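You operate a simulated robot arm through the tools that you are given. There is no shell and no other tool.

The job below is to be done with a simulated robot arm. You get a single attempt, and the scene is never put back.

JOB
Plug in the jig's three connectors by the wiring card, then press CHECK.

It is judged by the outcome, as a careful person would: the job done as asked, and still so three seconds after it is handed in. It fails if anything else is knocked over, pushed out of place, dropped, spilled or broken.

ROBOT AND FRAMES
A 6-joint arm with a fingered hand, fixed in place. Base frame: the origin is at the foot of the arm, x ahead of it, y to its left, z up. Lengths are in m, angles in rad, forces in N, time in s.
With the tool pointing down near the work surface it reaches from about 0.36 to 0.76 m from the base axis. Its first joint turns from -2.897 to 2.897 rad. Payload 4 kg.
Tool frame: the origin (TCP) lies between the finger pads and is the grasp point; the fingertips stand 0.026 m ahead of it; z points along the fingers, y is the line along which they close. The gripper opens to 0.148 m. The gripper's body begins 0.073 m behind the TCP. The gripper is a hand of 3 fingers: y runs from the thumb to the fingers, the wrist lies at [0, 0, -0.239] in the tool frame, and closing takes about 1.5 s.
Orientation is told as [roll, pitch, yaw] about the base's x, y, z axes, in that order, counted from this pose: with the fingers straight down and closing along the base's y, the tool's x points along the base's -x, its y along +y and its z along -z.

CONTROLS
- The arm moves only by the tool servo_tool. Its argument "rows" is a list of rows, each a list of 6 numbers: the shift along the tool's x, y, z in m, then the turn, a rotation vector about the tool's x, y, z in rad. In form: [[x, y, z, wx, wy, wz], ...]. A call has 1 to 20 rows; each row shifts and turns the commanded pose from where the row before left it, along the tool's axes as they then stand. "fingers" is the finger opening in m, from 0 to 0.148, set as the call begins (left out, the last holds). Each row takes 0.2 s and may step no farther than 0.05 m and 0.15 rad from the row before; otherwise, or with a gripper value out of range, the whole call is refused. A pose out of reach is approached as far as the arm can. The call stops where the force on the tool passes 40 N (or 10 N more than at its start, if that is more) or the arm is blocked; 0.2 s more then pass. Each finger travels about 0.153 m/s and halts on what it meets, pressing with about 34 N; the grip force reading is that of the motor and also rises with nothing between the fingers. The clock runs only during rows and for 0.2 s after the last one: add rows that do not move to give the fingers time. The reply holds the time, the measured pose of the TCP, the force on the tool along the base axes, the opening and the grip force, in the units named above and with some noise, with the torque about the TCP (base axes, N m) and any sound that the robot's microphone picked up.
- Cameras (640 x 400 px; columns grow to the right, rows downward): "scene" is fixed at [0.3987, -0.6506, 1.5602]; the picture's right is [0.12, 0.99, 0.00], its down [0.84, -0.10, -0.54] and it looks along [-0.53, 0.06, -0.84] (base axes); focal length 276 px, centre (320, 200). "wrist" rides on the gripper at [0.068, -0.039, -0.09] in the tool frame; the picture's right is [0.50, 0.87, 0.00], its down [-0.66, 0.38, -0.65] and it looks along [-0.57, 0.33, 0.76] (tool axes); focal length 222 px, centre (320, 200). There is no depth. A picture from a camera that has moved, and an enlarged one, comes with that camera's place and axes in the base frame and with its lens.
- grab_frame(camera): a new picture of that camera. It takes no simulated time.
- lift_body(by): slides the trunk up (or, below 0, down) by that many m; the arm rides with it, the base frame stays. It gives what a move gives, with no picture.
- hand_shape(shape): the hand has 3 fingers and takes this shape, open, in about a second: jaw (thumb against the fingers, like two jaws); tri (thumb and two fingers); tip (a fingertip pinch); poke (one finger out to press); point (the index stretched); flat (the hand flat); cup (the hand cupped); fist (a fist). The gripper value then closes the fingers along that shape, each until it touches; the sizes above hold for jaw. It gives what a move gives, with no picture.
- close_up(camera, box): a new picture of the part [left, top, right, bottom] of that camera's present view, enlarged. It takes no simulated time.
- hand_in(): hands the job in; it is judged then, once.

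Nothing tells you positions but the pictures and the camera data. Unless the task says otherwise, let go and move clear before handing in.

The tools are called after "Emit:" as name(argument=value, ...) on one line, values as JSON. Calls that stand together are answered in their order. servo_tool: Moves the arm, as the interface text tells. Its arguments: {"type":"object","properties":{"rows":{"type":"array","items":{"type":"array","items":{"type":"number"}}},"fingers":{"type":"number"}},"required":["rows"]} The other tools are called the same way: lift_body (by) slides the trunk up or down; hand_shape (shape) gives the hand a shape; grab_frame (camera) takes a picture; close_up (camera, box) takes an enlarged picture of a part of a camera's view; hand_in () hands the job in.

At the start:

```text
time_s: 0.0
ee_pos: [0.0118, -0.3897, 1.1519]
ee_rot: [0.0, 0.002, 0.001]
ft_force: [0.1, -0.1, -0.7]
moment: [0.02, 0.02, -0.02]
width: 0.1481
gripper_force: 0.0
shape: jaw
trunk travel left (down, up): [-0.525, 0.065]
```

scene: 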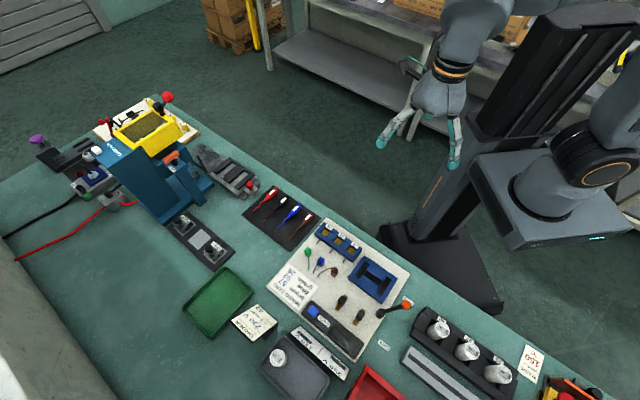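
wrist: 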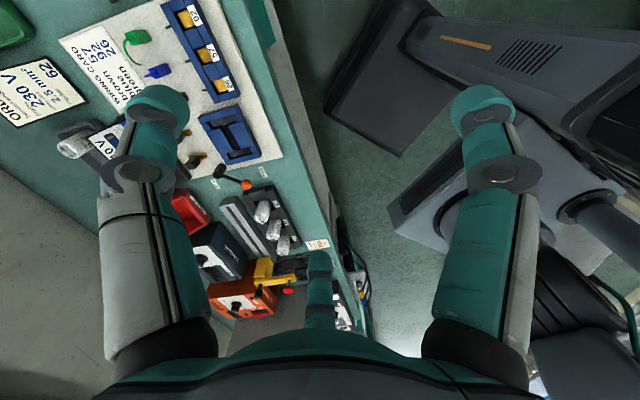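

I see a workbench with a wiring jig (white board with blue sockets, coloured connectors, a wiring card). I'll look closer before moving anything.

Emit:
close_up(camera="scene", box=[260, 210, 420, 360])

Emit:
close_up(camera="scene", box=[270, 250, 330, 310])

Emit:
close_up(camera="wrist", box=[60, 0, 280, 180])

```text
2.67 times, centred on (340, 285) of scene
camera zoom: at [0.3987, -0.6506, 1.5602], right [0.12, 0.99, 0.0], down [0.84, -0.1, -0.54], along [-0.53, 0.06, -0.84], focal length 736 px, centre (267, -27)
```

zoom: 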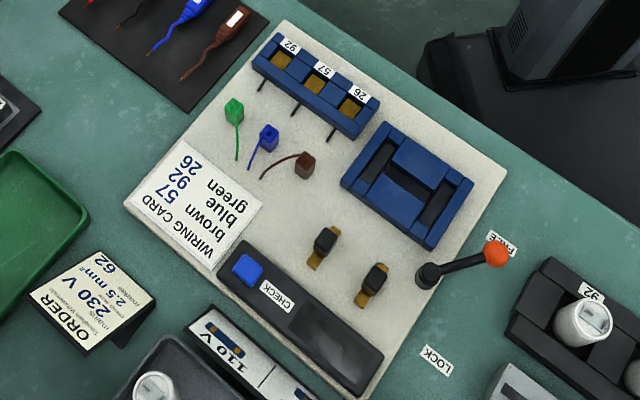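

```text
6.67 times, centred on (300, 280) of scene
camera zoom: at [0.3987, -0.6506, 1.5602], right [0.12, 0.99, 0.0], down [0.84, -0.1, -0.54], along [-0.53, 0.06, -0.84], focal length 1840 px, centre (453, -333)
```

zoom: 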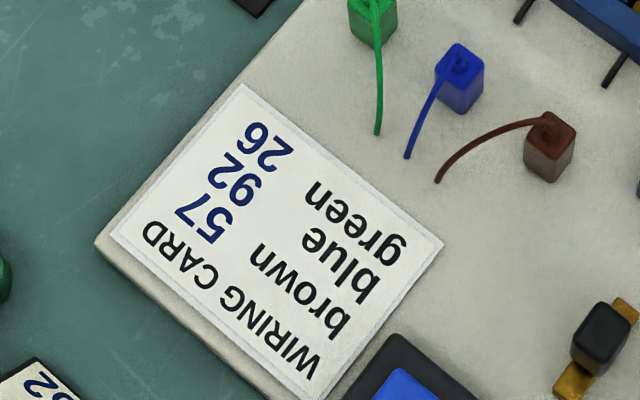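

```text
2.22 times, centred on (170, 90) of wrist
camera zoom: at [-0.058, -0.4292, 1.2422], right [-0.5, 0.87, 0.0], down [0.66, 0.38, 0.65], along [0.57, 0.33, -0.76], focal length 494 px, centre (653, 444)
```

zoom: 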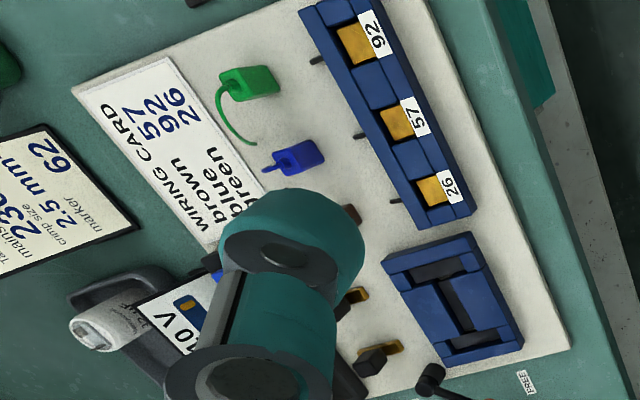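

The card seems to say brown→57, blue→92, green→26, but 26 and 92 look the same upside down, so I need to read the labels carefully. Zooming in further.

Emit:
close_up(camera="scene", box=[315, 215, 365, 265])

Emit:
close_up(camera="scene", box=[275, 260, 325, 310])

Emit:
close_up(camera="scene", box=[295, 285, 415, 360])

Emit:
close_up(camera="scene", box=[300, 235, 350, 285])

Emit:
close_up(camera="wrist", box=[160, 0, 250, 110])

```text
8.00 times, centred on (340, 240) of scene
camera zoom: at [0.3987, -0.6506, 1.5602], right [0.12, 0.99, 0.0], down [0.84, -0.1, -0.54], along [-0.53, 0.06, -0.84], focal length 2208 px, centre (160, -120)
```

zoom: 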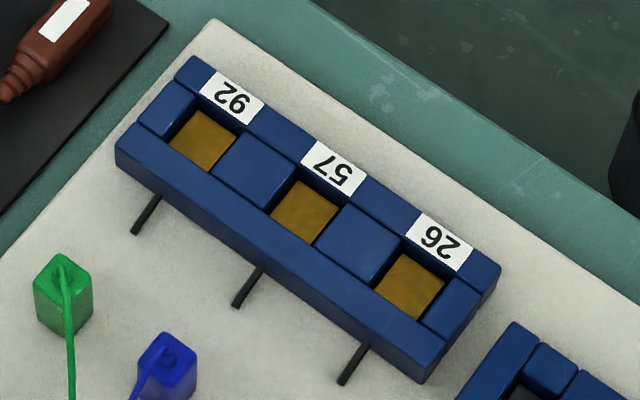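

```text
8.00 times, centred on (300, 285) of scene
camera zoom: at [0.3987, -0.6506, 1.5602], right [0.12, 0.99, 0.0], down [0.84, -0.1, -0.54], along [-0.53, 0.06, -0.84], focal length 2208 px, centre (480, -480)
```

zoom: 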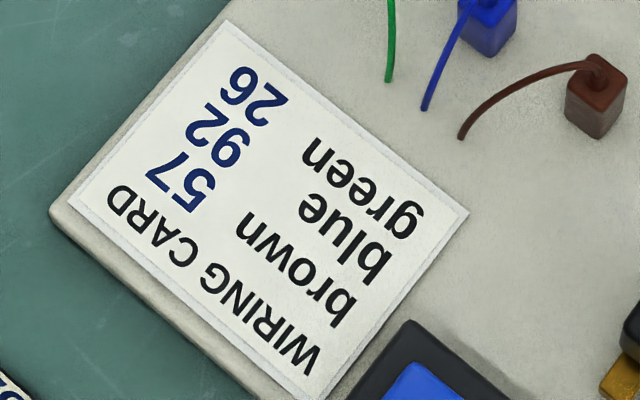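

```text
5.33 times, centred on (355, 322) of scene
camera zoom: at [0.3987, -0.6506, 1.5602], right [0.12, 0.99, 0.0], down [0.84, -0.1, -0.54], along [-0.53, 0.06, -0.84], focal length 1472 px, centre (133, -453)
```

zoom: 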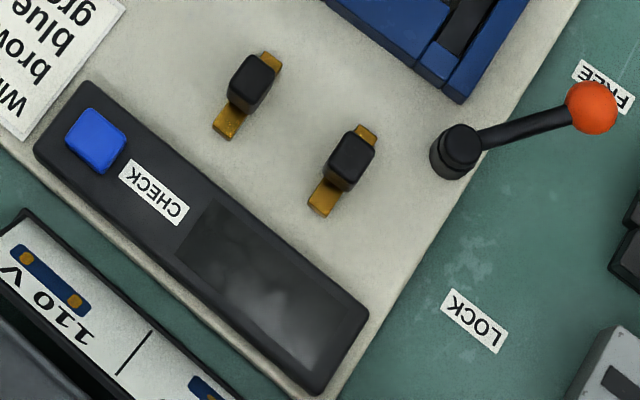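

```text
8.00 times, centred on (325, 260) of scene
camera zoom: at [0.3987, -0.6506, 1.5602], right [0.12, 0.99, 0.0], down [0.84, -0.1, -0.54], along [-0.53, 0.06, -0.84], focal length 2208 px, centre (280, -280)
```

zoom: 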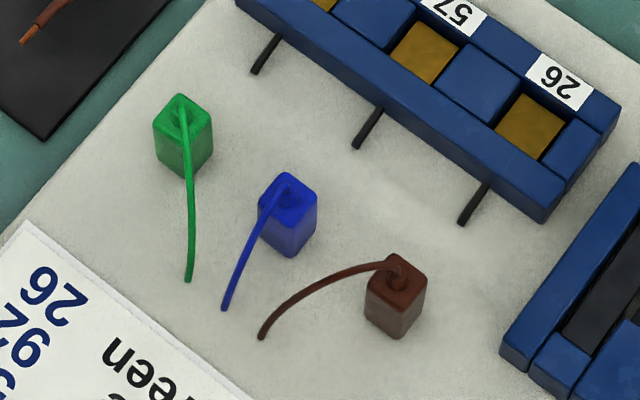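

```text
3.64 times, centred on (205, 55) of wrist
camera zoom: at [-0.058, -0.4292, 1.2422], right [-0.5, 0.87, 0.0], down [0.66, 0.38, 0.65], along [0.57, 0.33, -0.76], focal length 808 px, centre (738, 727)
```

zoom: 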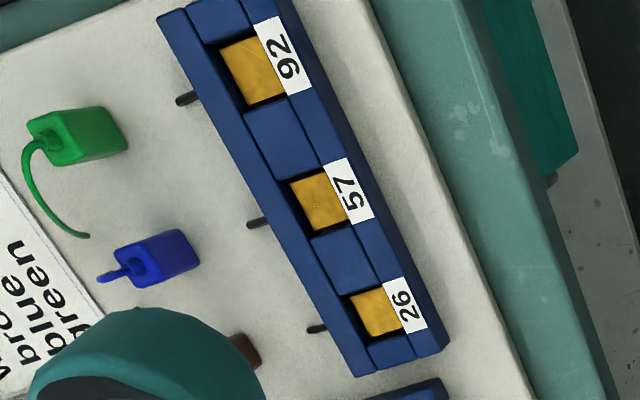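

The 57 label tells the orientation of the labels; I'll enlarge each label to be sure which is 92 and which 26.

Emit:
close_up(camera="scene", box=[328, 222, 340, 232])

Emit:
close_up(camera="scene", box=[340, 231, 352, 241])

Emit:
close_up(camera="scene", box=[352, 239, 364, 249])

Emit:
close_up(camera="scene", box=[280, 266, 310, 290])

Emit:
grab_frame(camera="scene")

```text
16.00 times, centred on (334, 227) of scene
camera zoom: at [0.3987, -0.6506, 1.5602], right [0.12, 0.99, 0.0], down [0.84, -0.1, -0.54], along [-0.53, 0.06, -0.84], focal length 4416 px, centre (96, -232)
```

zoom: 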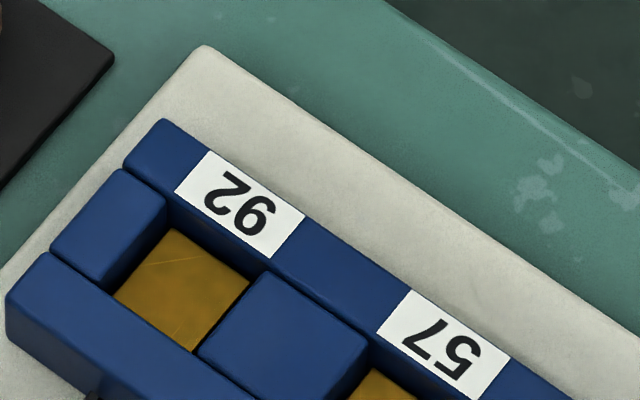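

```text
16.00 times, centred on (346, 236) of scene
camera zoom: at [0.3987, -0.6506, 1.5602], right [0.12, 0.99, 0.0], down [0.84, -0.1, -0.54], along [-0.53, 0.06, -0.84], focal length 4416 px, centre (-96, -376)
```

zoom: 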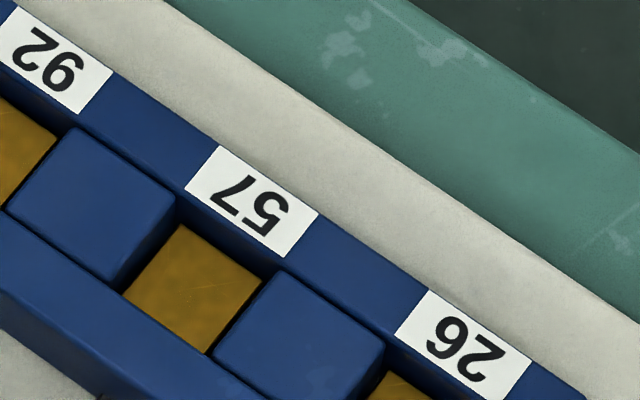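

```text
16.00 times, centred on (358, 244) of scene
camera zoom: at [0.3987, -0.6506, 1.5602], right [0.12, 0.99, 0.0], down [0.84, -0.1, -0.54], along [-0.53, 0.06, -0.84], focal length 4416 px, centre (-288, -504)
```

zoom: 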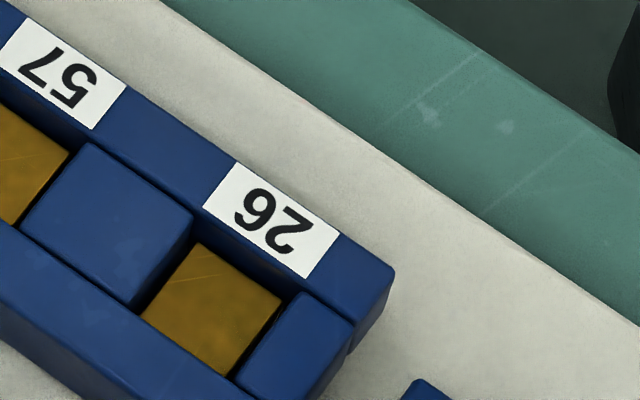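

```text
16.00 times, centred on (295, 278) of scene
camera zoom: at [0.3987, -0.6506, 1.5602], right [0.12, 0.99, 0.0], down [0.84, -0.1, -0.54], along [-0.53, 0.06, -0.84], focal length 4416 px, centre (720, -1048)
```

zoom: 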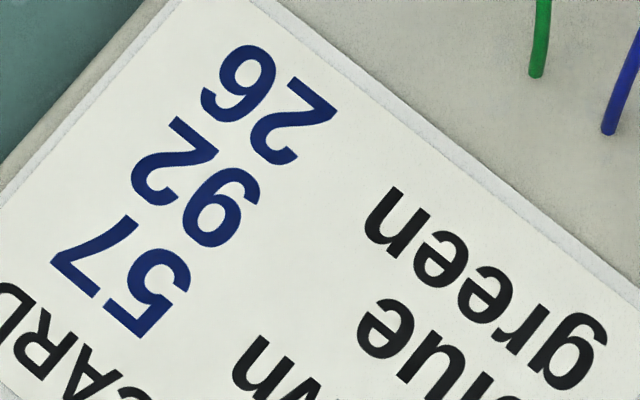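

```text
taken
```

scene: 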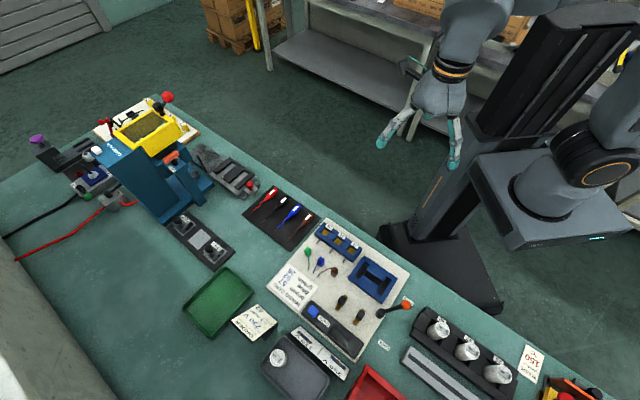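

Read with the 57's orientation: left socket (scene view) is 92, middle 57, right 26; so blue→left, brown→middle, green→right. Board top looks to be at about z≈0.81 with sockets near (0.04…0.10, −0.58…−0.52). I'll move the hand over the board, staying high, to get a close look.

Emit:
servo_tool(rows=[[0.002, -0.038, 0.0167, 0, 0, 0], [0.002, -0.038, 0.0167, 0, 0, 0], [0.002, -0.038, 0.0167, 0, 0, 0], [0.002, -0.038, 0.0167, 0, 0, 0], [0.002, -0.038, 0.0167, 0, 0, 0], [0.002, -0.038, 0.0167, 0, 0, 0], [0, 0, 0, 0, 0, 0]])

Emit:
grab_frame(camera="wrist")

Emit:
grab_frame(camera="scene")

```text
time_s: 1.6
ee_pos: [-0.0005, -0.6181, 1.0507]
ee_rot: [0.0, 0.002, -0.001]
ft_force: [0.1, -0.3, 0.4]
moment: [0.01, 0.0, 0.03]
width: 0.148
gripper_force: 0.0
shape: jaw
trunk travel left (down, up): [-0.525, 0.065]
```

```text
taken
camera wrist: at [-0.0699, -0.6568, 1.1426], right [-0.5, 0.87, 0.0], down [0.66, 0.38, 0.65], along [0.57, 0.33, -0.76], focal length 222 px, centre (320, 200)
```

wrist: 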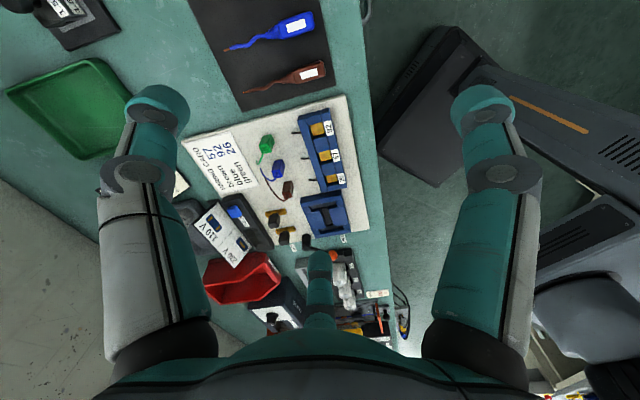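

```text
taken
```

scene: 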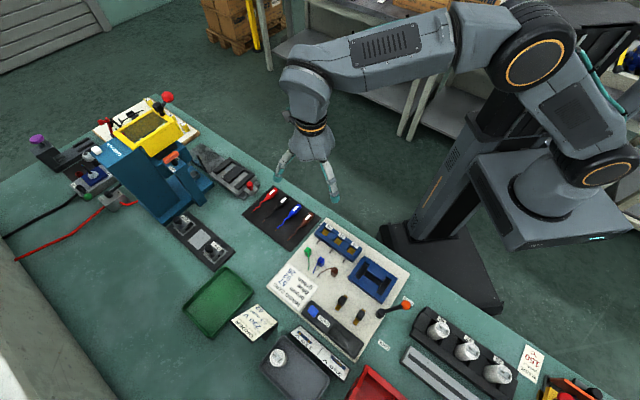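

The hand is over the bench's near edge and the jig is visible in the wrist view. I'll enlarge it to triangulate the parts.

Emit:
close_up(camera="wrist", box=[240, 90, 370, 190])

Emit:
close_up(camera="wrist", box=[250, 125, 300, 205])

Emit:
close_up(camera="wrist", box=[290, 95, 360, 195])

```text
4.00 times, centred on (305, 140) of wrist
camera zoom: at [-0.0699, -0.6568, 1.1426], right [-0.5, 0.87, 0.0], down [0.66, 0.38, 0.65], along [0.57, 0.33, -0.76], focal length 888 px, centre (380, 440)
```

zoom: 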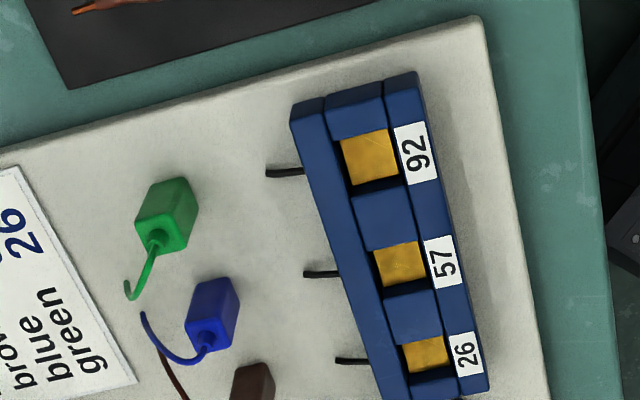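

```text
5.00 times, centred on (275, 165) of wrist
camera zoom: at [-0.0699, -0.6568, 1.1426], right [-0.5, 0.87, 0.0], down [0.66, 0.38, 0.65], along [0.57, 0.33, -0.76], focal length 1111 px, centre (545, 375)
```

zoom: 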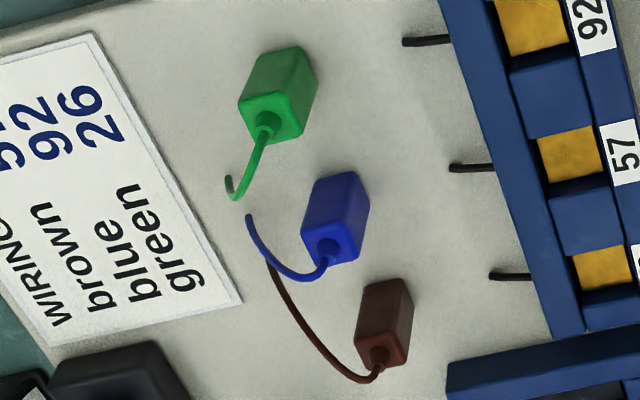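

```text
4.00 times, centred on (325, 145) of wrist
camera zoom: at [-0.0699, -0.6568, 1.1426], right [-0.5, 0.87, 0.0], down [0.66, 0.38, 0.65], along [0.57, 0.33, -0.76], focal length 888 px, centre (300, 420)
```

zoom: 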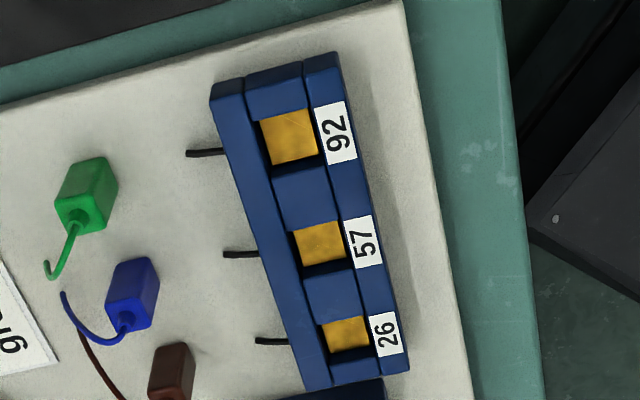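

Before going lower I want to see what the hand's shapes look like; I'll test "tip" and partial closing here, in free space.

Emit:
servo_tool(rows=[[0, 0, 0, 0, 0, 0], [0, 0, 0, 0, 0, 0], [0, 0, 0, 0, 0, 0], [0, 0, 0, 0, 0, 0], [0, 0, 0, 0, 0, 0], [0, 0, 0, 0, 0, 0]], fingers=0.03)

Emit:
grab_frame(camera="wrist")

Emit:
close_up(camera="scene", box=[265, 110, 365, 220])

```text
time_s: 3.0
ee_pos: [-0.0019, -0.6175, 1.0516]
ee_rot: [0.0, -0.001, 0.0]
ft_force: [0.5, 1.1, -0.2]
moment: [-0.01, -0.02, -0.01]
width: 0.0305
gripper_force: 0.1
shape: jaw
trunk travel left (down, up): [-0.525, 0.065]
```

```text
taken
camera wrist: at [-0.0699, -0.6564, 1.143], right [-0.5, 0.87, 0.0], down [0.66, 0.38, 0.65], along [0.57, 0.33, -0.76], focal length 222 px, centre (320, 200)
```

wrist: 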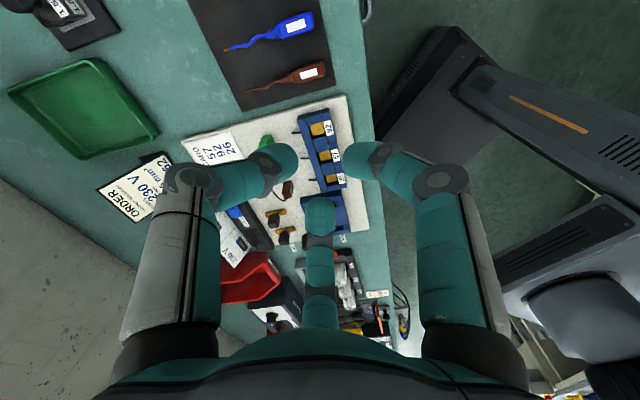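

```text
3.64 times, centred on (315, 165) of scene
camera zoom: at [0.3987, -0.6506, 1.5602], right [0.12, 0.99, 0.0], down [0.84, -0.1, -0.54], along [-0.53, 0.06, -0.84], focal length 1004 px, centre (338, 327)
```

zoom: 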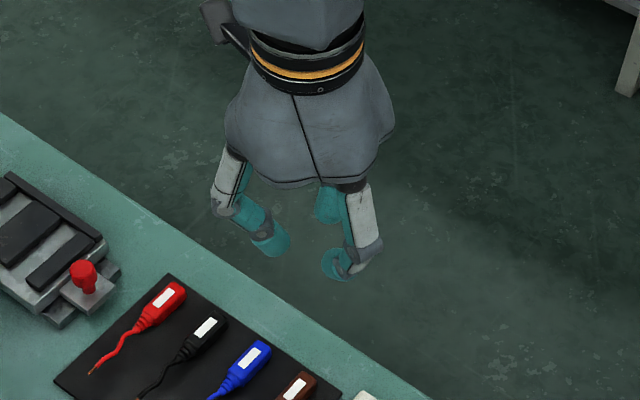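

Jaw shape has the distal phalanges curling inward, with a thumb against two spread fingers. Let me look at the "tip" shape too.

Emit:
hand_shape(shape="tip")

Emit:
grab_frame(camera="wrist")

Emit:
close_up(camera="scene", box=[265, 110, 365, 220])

```text
time_s: 3.9
ee_pos: [-0.0017, -0.6175, 1.0517]
ee_rot: [0.0, -0.001, 0.0]
ft_force: [0.3, 0.5, -0.6]
moment: [0.03, -0.06, 0.02]
width: 0.1478
gripper_force: 0.1
shape: tip
trunk travel left (down, up): [-0.525, 0.065]
```

```text
taken
camera wrist: at [-0.0699, -0.6564, 1.143], right [-0.5, 0.87, 0.0], down [0.66, 0.38, 0.65], along [0.57, 0.33, -0.76], focal length 222 px, centre (320, 200)
```

wrist: 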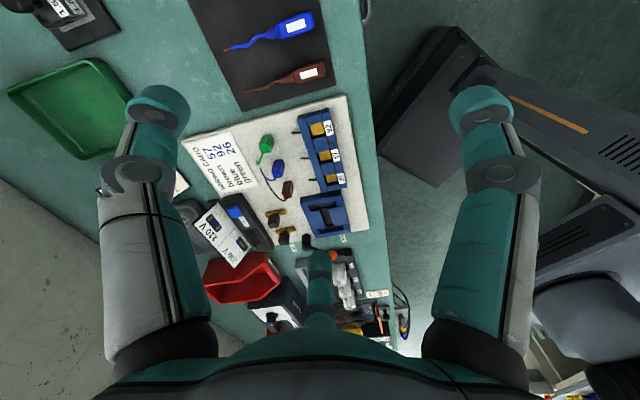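

```text
3.64 times, centred on (315, 165) of scene
camera zoom: at [0.3987, -0.6506, 1.5602], right [0.12, 0.99, 0.0], down [0.84, -0.1, -0.54], along [-0.53, 0.06, -0.84], focal length 1004 px, centre (338, 327)
```

zoom: 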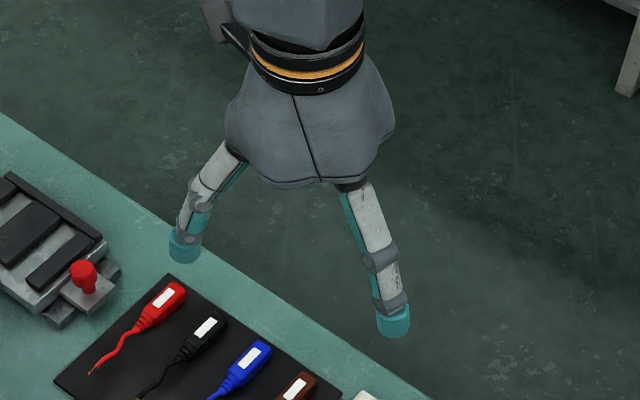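

Open "tip" looks the same; I'll close it to see the pinch.

Emit:
servo_tool(rows=[[0, 0, 0, 0, 0, 0], [0, 0, 0, 0, 0, 0], [0, 0, 0, 0, 0, 0], [0, 0, 0, 0, 0, 0], [0, 0, 0, 0, 0, 0], [0, 0, 0, 0, 0, 0]], fingers=0.02)

Emit:
grab_frame(camera="wrist")

Emit:
close_up(camera="scene", box=[285, 140, 345, 200])

```text
time_s: 5.3
ee_pos: [-0.0012, -0.6177, 1.0521]
ee_rot: [0.0, 0.0, 0.0]
ft_force: [0.4, -0.7, 0.9]
moment: [0.02, 0.0, 0.01]
width: 0.0201
gripper_force: 0.1
shape: tip
trunk travel left (down, up): [-0.525, 0.065]
```

```text
taken
camera wrist: at [-0.0699, -0.6564, 1.143], right [-0.5, 0.87, 0.0], down [0.66, 0.38, 0.65], along [0.57, 0.33, -0.76], focal length 222 px, centre (320, 200)
```

wrist: 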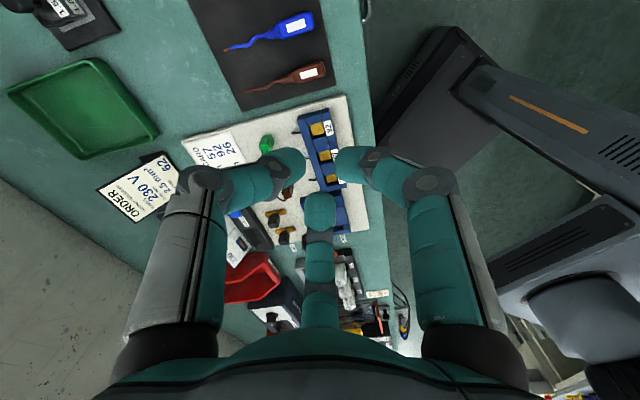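

```text
6.67 times, centred on (315, 170) of scene
camera zoom: at [0.3987, -0.6506, 1.5602], right [0.12, 0.99, 0.0], down [0.84, -0.1, -0.54], along [-0.53, 0.06, -0.84], focal length 1840 px, centre (353, 400)
```

zoom: 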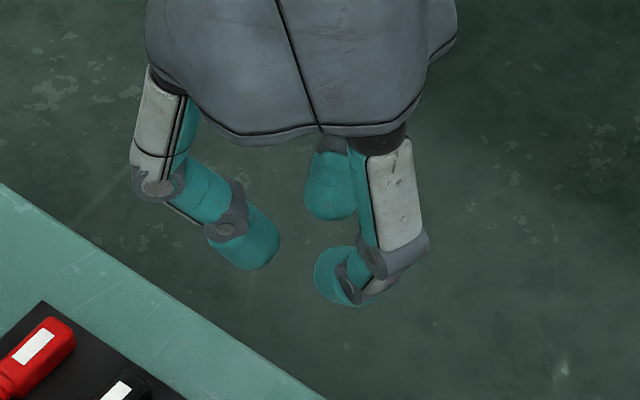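

Emit:
close_up(camera="scene", box=[300, 155, 332, 190])

Emit:
close_up(camera="wrist", box=[250, 120, 400, 230])

Emit:
hand_shape(shape="jaw")

Emit:
servo_tool(rows=[[0, 0, 0, 0, 0, 0], [0, 0, 0, 0, 0, 0], [0, 0, 0, 0, 0, 0], [0, 0, 0, 0, 0, 0], [0, 0, 0, 0, 0, 0], [0, 0, 0, 0, 0, 0]], fingers=0.02)

Emit:
close_up(camera="scene", box=[300, 155, 332, 190])

Emit:
close_up(camera="wrist", box=[250, 120, 400, 230])

```text
11.43 times, centred on (316, 172) of scene
camera zoom: at [0.3987, -0.6506, 1.5602], right [0.12, 0.99, 0.0], down [0.84, -0.1, -0.54], along [-0.53, 0.06, -0.84], focal length 3154 px, centre (366, 514)
```

zoom: 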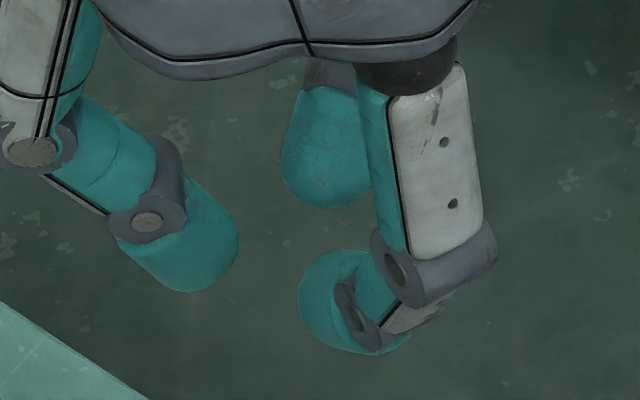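

```text
3.64 times, centred on (325, 175) of wrist
camera zoom: at [-0.0699, -0.6564, 1.143], right [-0.5, 0.87, 0.0], down [0.66, 0.38, 0.65], along [0.57, 0.33, -0.76], focal length 808 px, centre (302, 291)
```

zoom: 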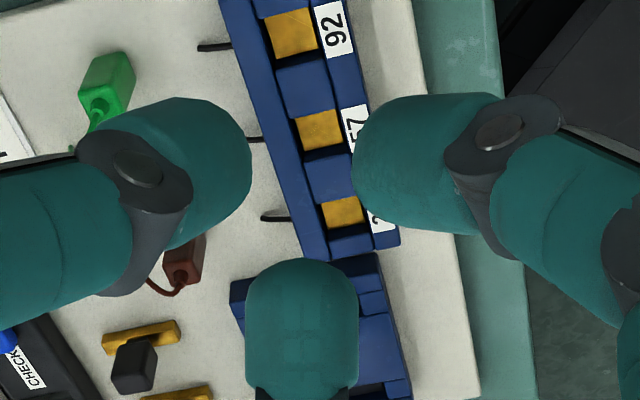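

```text
time_s: 6.2
ee_pos: [-0.0009, -0.6167, 1.0515]
ee_rot: [-0.002, 0.0, 0.0]
ft_force: [-0.6, 0.1, -0.6]
moment: [-0.01, -0.01, -0.02]
width: 0.148
gripper_force: 0.0
shape: jaw
trunk travel left (down, up): [-0.525, 0.065]
```

```text
time_s: 7.6
ee_pos: [-0.0008, -0.6179, 1.0516]
ee_rot: [0.001, 0.0, -0.001]
ft_force: [-0.7, -0.1, 0.2]
moment: [-0.01, -0.03, 0.01]
width: 0.0202
gripper_force: 0.1
shape: jaw
trunk travel left (down, up): [-0.525, 0.065]
```

```text
11.43 times, centred on (316, 172) of scene
camera zoom: at [0.3987, -0.6506, 1.5602], right [0.12, 0.99, 0.0], down [0.84, -0.1, -0.54], along [-0.53, 0.06, -0.84], focal length 3154 px, centre (366, 514)
```

zoom: 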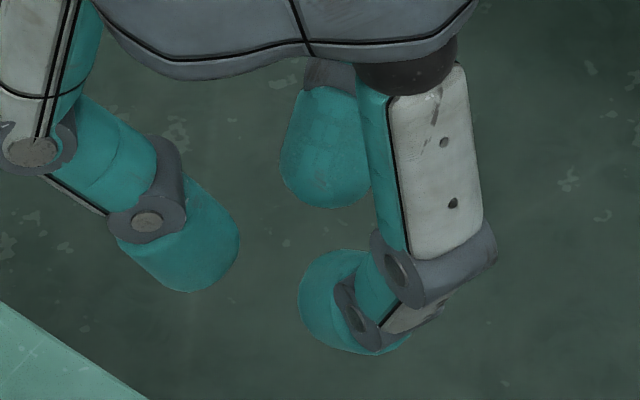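

```text
3.64 times, centred on (325, 175) of wrist
camera zoom: at [-0.0699, -0.6564, 1.143], right [-0.5, 0.87, 0.0], down [0.66, 0.38, 0.65], along [0.57, 0.33, -0.76], focal length 808 px, centre (302, 291)
```

zoom: 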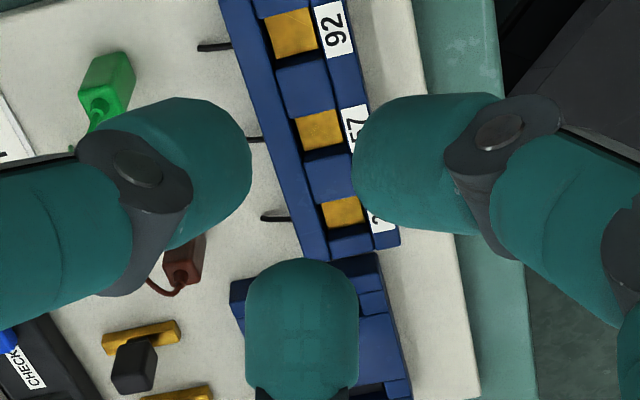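

Both shapes close three fingers symmetrically at 120° toward the TCP, so I'll treat it as a three-point centring grip. Connectors appear at about green (0.10,−0.65), blue (0.136,−0.616), brown (0.166,−0.58). I'll open and go lower for a closer look at their sizes and heights.

Emit:
servo_tool(rows=[[-0.0145, -0.011, 0.03, 0, 0, 0], [-0.0145, -0.011, 0.03, 0, 0, 0], [-0.0145, -0.011, 0.03, 0, 0, 0], [-0.0145, -0.011, 0.03, 0, 0, 0], [0, 0, 0, 0, 0, 0], [0, 0, 0, 0, 0, 0]], fingers=0.148)

Emit:
grab_frame(camera="wrist")

Emit:
close_up(camera="wrist", box=[220, 120, 420, 250])

Emit:
grab_frame(camera="scene")

```text
time_s: 9.0
ee_pos: [0.0571, -0.663, 0.9309]
ee_rot: [0.0, 0.001, 0.0]
ft_force: [-0.3, -1.0, 0.5]
moment: [0.02, 0.02, -0.02]
width: 0.1481
gripper_force: 0.1
shape: jaw
trunk travel left (down, up): [-0.525, 0.065]
```

```text
taken
camera wrist: at [-0.0122, -0.7018, 1.0224], right [-0.5, 0.87, 0.0], down [0.66, 0.38, 0.65], along [0.57, 0.33, -0.76], focal length 222 px, centre (320, 200)
```

wrist: 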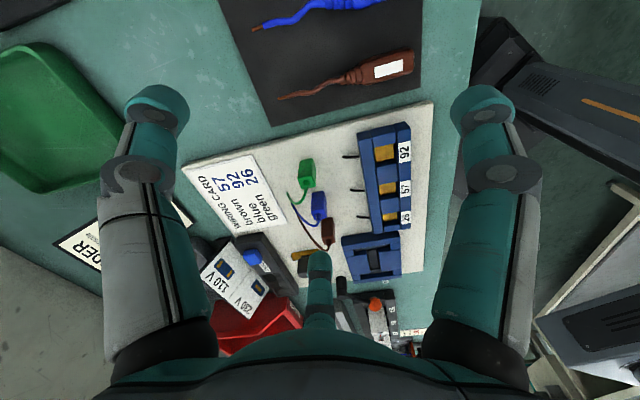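

```text
3.08 times, centred on (320, 185) of wrist
camera zoom: at [-0.0122, -0.7018, 1.0224], right [-0.5, 0.87, 0.0], down [0.66, 0.38, 0.65], along [0.57, 0.33, -0.76], focal length 684 px, centre (320, 246)
```

zoom: 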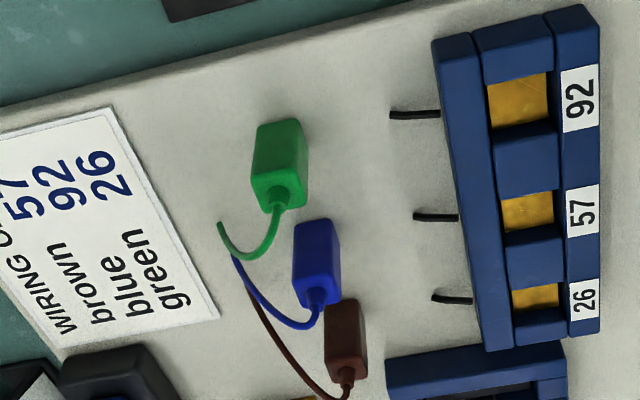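

```text
taken
```

scene: 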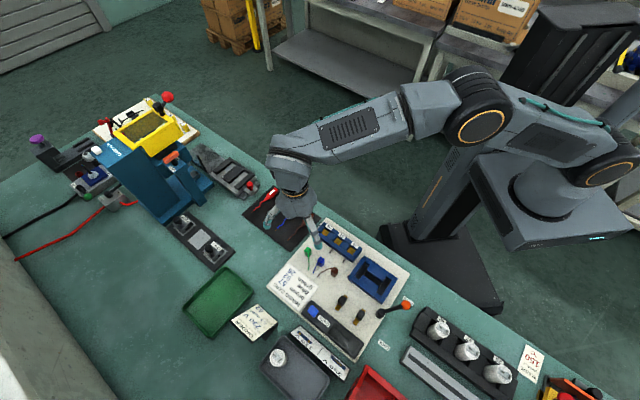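

Emit:
close_up(camera="wrist", box=[285, 145, 345, 185])

Emit:
close_up(camera="wrist", box=[290, 185, 350, 225])

Emit:
close_up(camera="wrist", box=[300, 210, 360, 250])

Emit:
close_up(camera="scene", box=[298, 238, 328, 258])

Emit:
close_up(camera="scene", box=[316, 254, 346, 274])

Emit:
close_up(camera="wrist", box=[350, 120, 420, 235])

```text
10.00 times, centred on (315, 165) of wrist
camera zoom: at [-0.0122, -0.7018, 1.0224], right [-0.5, 0.87, 0.0], down [0.66, 0.38, 0.65], along [0.57, 0.33, -0.76], focal length 2221 px, centre (370, 550)
```

zoom: 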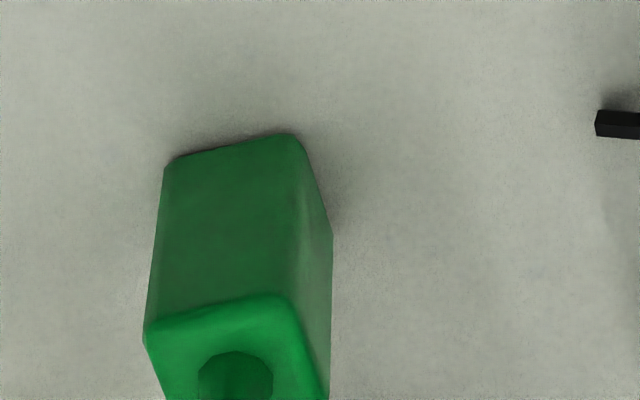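

```text
10.00 times, centred on (320, 205) of wrist
camera zoom: at [-0.0122, -0.7018, 1.0224], right [-0.5, 0.87, 0.0], down [0.66, 0.38, 0.65], along [0.57, 0.33, -0.76], focal length 2221 px, centre (320, 150)
```

zoom: 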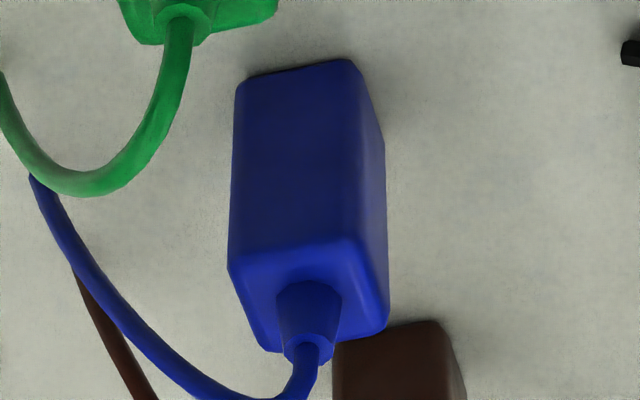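

```text
10.00 times, centred on (330, 230) of wrist
camera zoom: at [-0.0122, -0.7018, 1.0224], right [-0.5, 0.87, 0.0], down [0.66, 0.38, 0.65], along [0.57, 0.33, -0.76], focal length 2221 px, centre (220, -100)
```

zoom: 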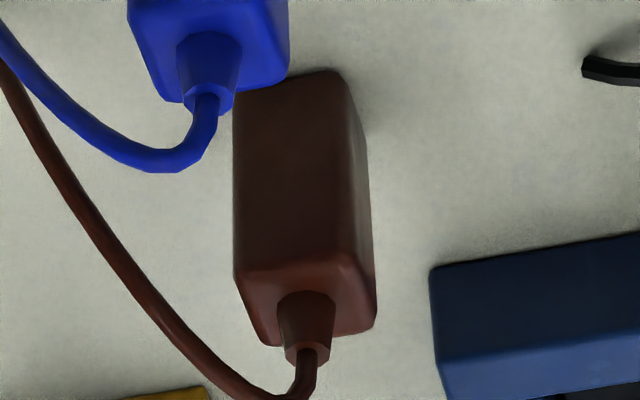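

```text
16.00 times, centred on (313, 248) of scene
camera zoom: at [0.3987, -0.6506, 1.5602], right [0.12, 0.99, 0.0], down [0.84, -0.1, -0.54], along [-0.53, 0.06, -0.84], focal length 4416 px, centre (432, -568)
```

zoom: 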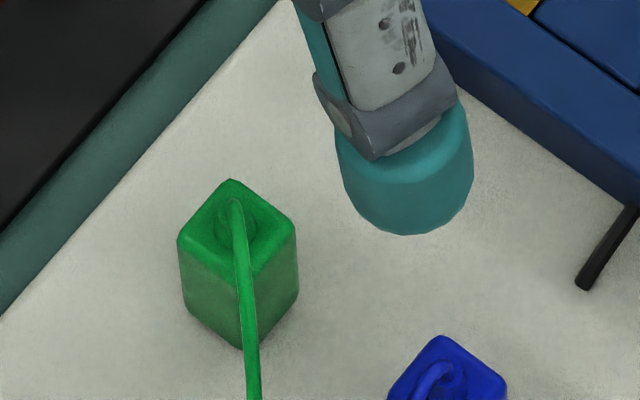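

```text
16.00 times, centred on (331, 264) of scene
camera zoom: at [0.3987, -0.6506, 1.5602], right [0.12, 0.99, 0.0], down [0.84, -0.1, -0.54], along [-0.53, 0.06, -0.84], focal length 4416 px, centre (144, -824)
```

zoom: 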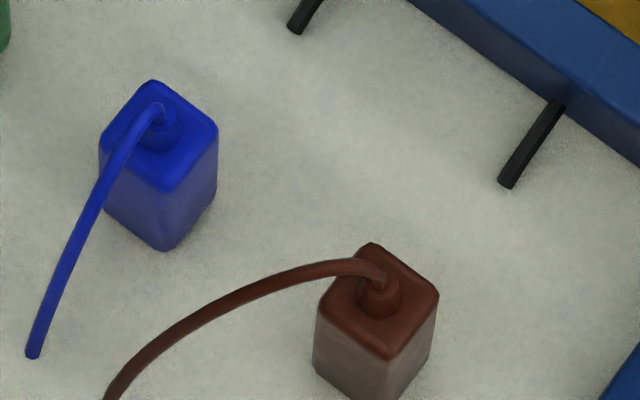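

```text
3.48 times, centred on (385, 178) of wrist
camera zoom: at [-0.0122, -0.7018, 1.0224], right [-0.5, 0.87, 0.0], down [0.66, 0.38, 0.65], along [0.57, 0.33, -0.76], focal length 773 px, centre (94, 278)
```

zoom: 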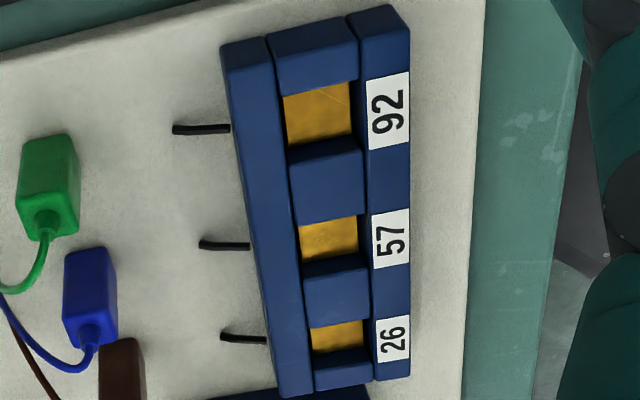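

The board looks to be turned 45° in base axes; connectors are ~15 mm square, ~31 mm tall (top z≈0.845), block top z≈0.8325, openings ~21 mm. Estimates: green (0.106,−0.649), blue (0.139,−0.617), brown (0.172,−0.584); sockets 92 (0.052,−0.593), 57 (0.085,−0.560), 26 (0.1175,−0.528). I'll start with green (its neighbourhood is the freest): turn the hand 45° so the fingers miss the neighbours and wire, and hover above it.

Emit:
servo_tool(rows=[[0, 0, 0, 0, 0, -0.131], [0, 0, 0, 0, 0, -0.131], [0, 0, 0, 0, 0, -0.131], [0, 0, 0, 0, 0, -0.131], [0, 0, 0, 0, 0, -0.131], [0, 0, 0, 0, 0, -0.1304], [-0.0222, -0.0125, 0, 0, 0, 0], [-0.0222, -0.0125, 0, 0, 0, 0], [0, 0, 0, 0, 0, 0], [0, 0, 0, 0, 0, 0]], fingers=0.045)

Emit:
grab_frame(camera="wrist")

Emit:
close_up(camera="scene", box=[270, 200, 370, 300])

```text
time_s: 11.2
ee_pos: [0.1057, -0.6487, 0.9311]
ee_rot: [0.0, -0.002, 0.786]
ft_force: [0.1, 0.0, 0.3]
moment: [-0.05, -0.02, 0.01]
width: 0.0453
gripper_force: 0.0
shape: jaw
trunk travel left (down, up): [-0.525, 0.065]
```

```text
taken
camera wrist: at [0.0845, -0.7238, 1.0216], right [-0.97, 0.26, 0.0], down [0.2, 0.73, 0.65], along [0.17, 0.63, -0.76], focal length 222 px, centre (320, 200)
```

wrist: 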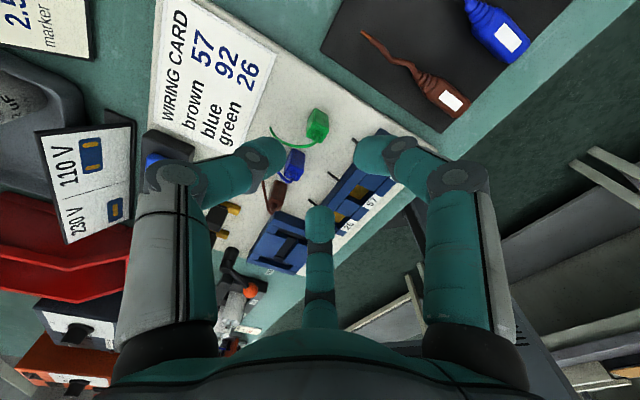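

```text
4.00 times, centred on (320, 250) of scene
camera zoom: at [0.3987, -0.6506, 1.5602], right [0.12, 0.99, 0.0], down [0.84, -0.1, -0.54], along [-0.53, 0.06, -0.84], focal length 1104 px, centre (320, 0)
```

zoom: 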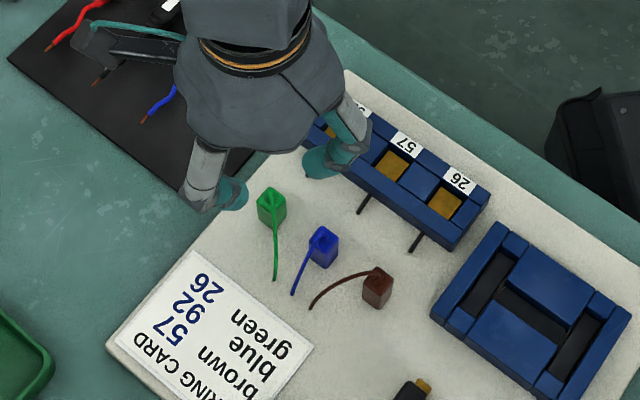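

Emit:
close_up(camera="wrist", box=[285, 100, 345, 150])

Emit:
close_up(camera="wrist", box=[230, 90, 400, 220])

```text
8.00 times, centred on (315, 125) of wrist
camera zoom: at [0.0845, -0.7238, 1.0216], right [-0.97, 0.26, 0.0], down [0.2, 0.73, 0.65], along [0.17, 0.63, -0.76], focal length 1777 px, centre (360, 800)
```

zoom: 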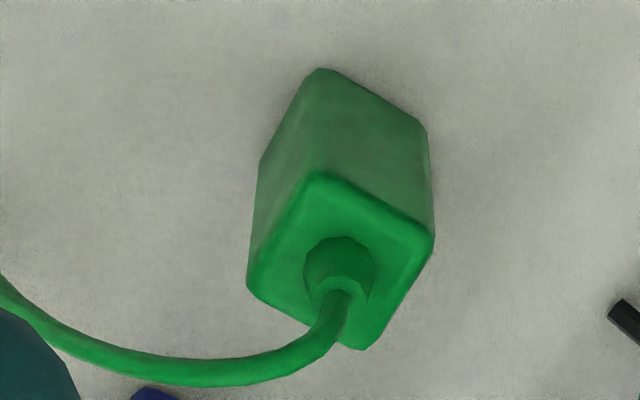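

```text
3.08 times, centred on (315, 155) of wrist
camera zoom: at [0.0845, -0.7238, 1.0216], right [-0.97, 0.26, 0.0], down [0.2, 0.73, 0.65], along [0.17, 0.63, -0.76], focal length 684 px, centre (335, 338)
```

zoom: 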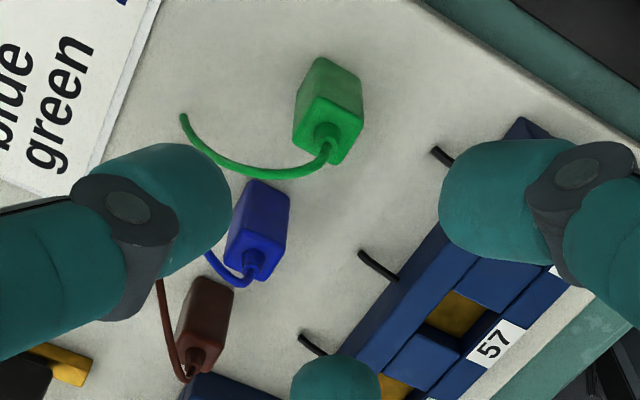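

Green sits almost exactly under the TCP (within ~2 mm). I'll descend until the fingertips are around its upper half, then look before closing.

Emit:
servo_tool(rows=[[-0.0006, -0.0011, 0.0185, 0, 0, 0], [0, 0, 0.0185, 0, 0, 0], [0, 0, 0.0185, 0, 0, 0], [0, 0, 0.0165, 0, 0, 0], [0, 0, 0, 0, 0, 0]])

Emit:
grab_frame(camera="wrist")

Emit:
close_up(camera="wrist", box=[250, 130, 390, 230])

Emit:
close_up(camera="scene", box=[285, 225, 345, 275])

```text
time_s: 12.4
ee_pos: [0.1071, -0.6482, 0.8588]
ee_rot: [0.0, -0.001, 0.787]
ft_force: [-0.6, -0.3, -0.3]
moment: [-0.01, -0.02, 0.02]
width: 0.0454
gripper_force: 0.0
shape: jaw
trunk travel left (down, up): [-0.525, 0.065]
```

```text
taken
camera wrist: at [0.0856, -0.7245, 0.9499], right [-0.97, 0.26, 0.0], down [0.2, 0.73, 0.65], along [0.17, 0.63, -0.76], focal length 222 px, centre (320, 200)
```

wrist: 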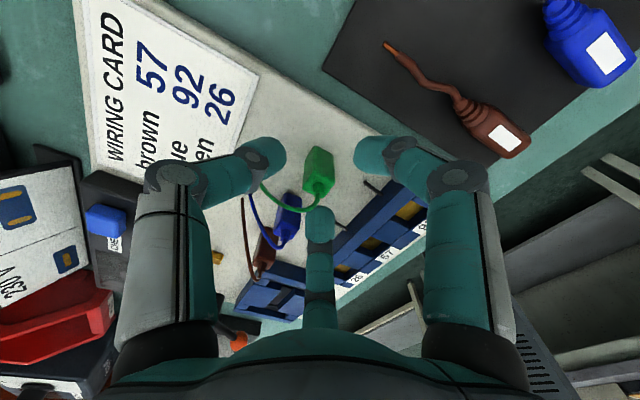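

```text
4.00 times, centred on (320, 180) of wrist
camera zoom: at [0.0856, -0.7245, 0.9499], right [-0.97, 0.26, 0.0], down [0.2, 0.73, 0.65], along [0.17, 0.63, -0.76], focal length 888 px, centre (320, 280)
```

zoom: 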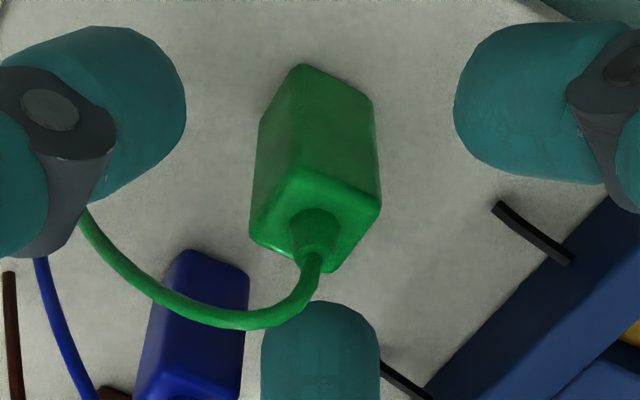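

```text
8.00 times, centred on (315, 250) of scene
camera zoom: at [0.3987, -0.6506, 1.5602], right [0.12, 0.99, 0.0], down [0.84, -0.1, -0.54], along [-0.53, 0.06, -0.84], focal length 2208 px, centre (360, -200)
```

zoom: 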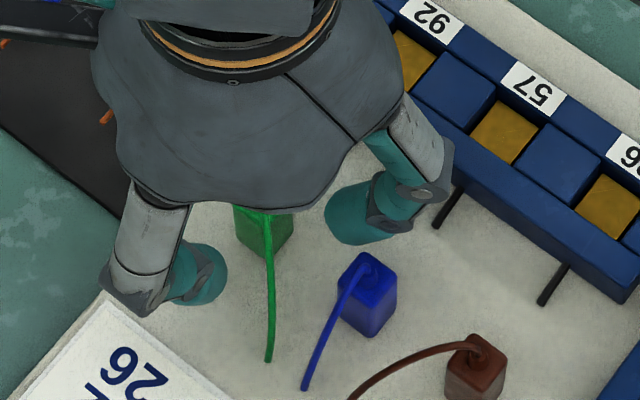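

The fingers straddle green symmetrically, wire in the gap. Closing the grip now.

Emit:
servo_tool(rows=[[0, 0, 0, 0, 0, 0], [0, 0, 0, 0, 0, 0], [0, 0, 0, 0, 0, 0], [0, 0, 0, 0, 0, 0]], fingers=0.0)

Emit:
close_up(camera="wrist", box=[250, 130, 390, 230])

Emit:
close_up(camera="scene", box=[285, 225, 345, 275])

```text
time_s: 13.4
ee_pos: [0.1072, -0.6493, 0.8583]
ee_rot: [0.0, -0.001, 0.785]
ft_force: [-0.5, -1.2, -0.5]
moment: [-0.01, -0.03, -0.03]
width: 0.0122
gripper_force: 34.0
shape: jaw
trunk travel left (down, up): [-0.525, 0.065]
```

```text
4.00 times, centred on (320, 180) of wrist
camera zoom: at [0.0856, -0.7244, 0.9501], right [-0.97, 0.26, 0.0], down [0.2, 0.73, 0.65], along [0.17, 0.63, -0.76], focal length 888 px, centre (320, 280)
```

zoom: 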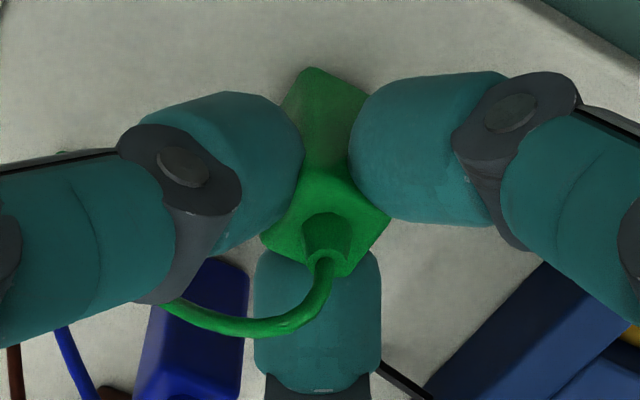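

```text
8.00 times, centred on (315, 250) of scene
camera zoom: at [0.3987, -0.6506, 1.5602], right [0.12, 0.99, 0.0], down [0.84, -0.1, -0.54], along [-0.53, 0.06, -0.84], focal length 2208 px, centre (360, -200)
```

zoom: 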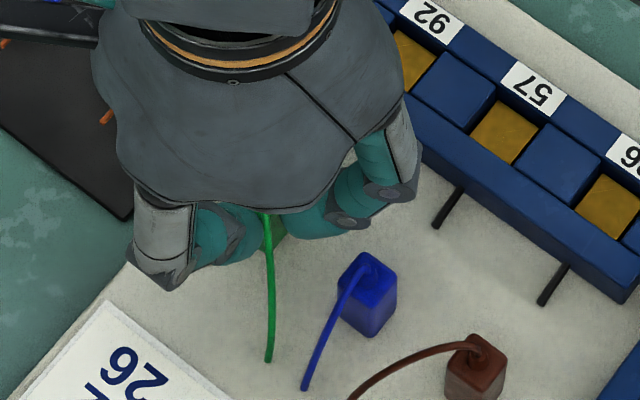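

Grip closed at 12 mm with 34 N. I'll lift slowly by ~38 mm and check that it hangs straight.

Emit:
servo_tool(rows=[[0, 0, -0.008, 0, 0, 0], [0, 0, -0.01, 0, 0, 0], [0, 0, -0.01, 0, 0, 0], [0, 0, -0.01, 0, 0, 0], [0, 0, 0, 0, 0, 0]])

Emit:
close_up(camera="wrist", box=[250, 130, 390, 230])

Emit:
close_up(camera="scene", box=[285, 225, 345, 275])

```text
time_s: 14.6
ee_pos: [0.1068, -0.6477, 0.8973]
ee_rot: [0.0, 0.0, 0.786]
ft_force: [0.2, -0.4, -0.7]
moment: [0.01, 0.01, -0.04]
width: 0.0124
gripper_force: 33.6
shape: jaw
trunk travel left (down, up): [-0.525, 0.065]
```

```text
4.00 times, centred on (320, 180) of wrist
camera zoom: at [0.0859, -0.724, 0.9879], right [-0.97, 0.26, 0.0], down [0.2, 0.73, 0.65], along [0.17, 0.63, -0.76], focal length 888 px, centre (320, 280)
```

zoom: 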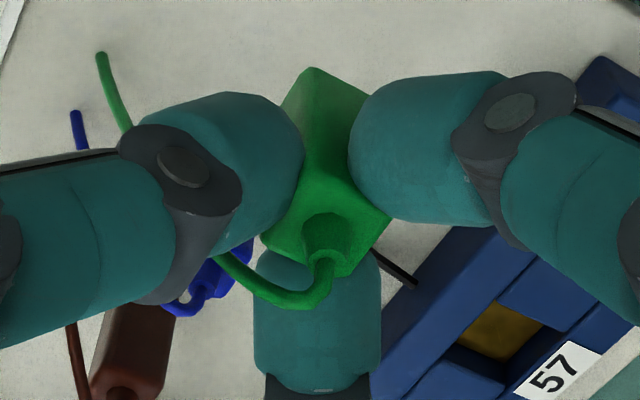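

```text
8.00 times, centred on (315, 250) of scene
camera zoom: at [0.3987, -0.6506, 1.5602], right [0.12, 0.99, 0.0], down [0.84, -0.1, -0.54], along [-0.53, 0.06, -0.84], focal length 2208 px, centre (360, -200)
```

zoom: 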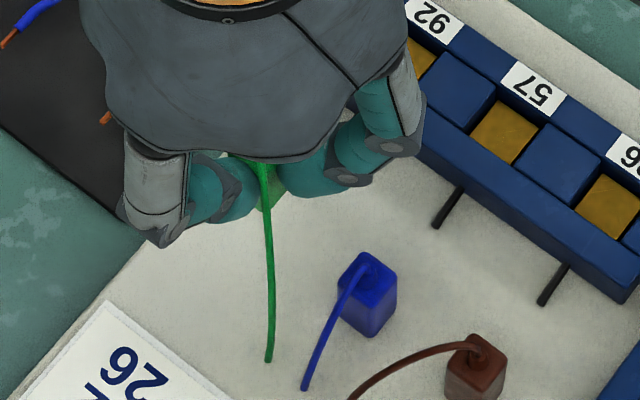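

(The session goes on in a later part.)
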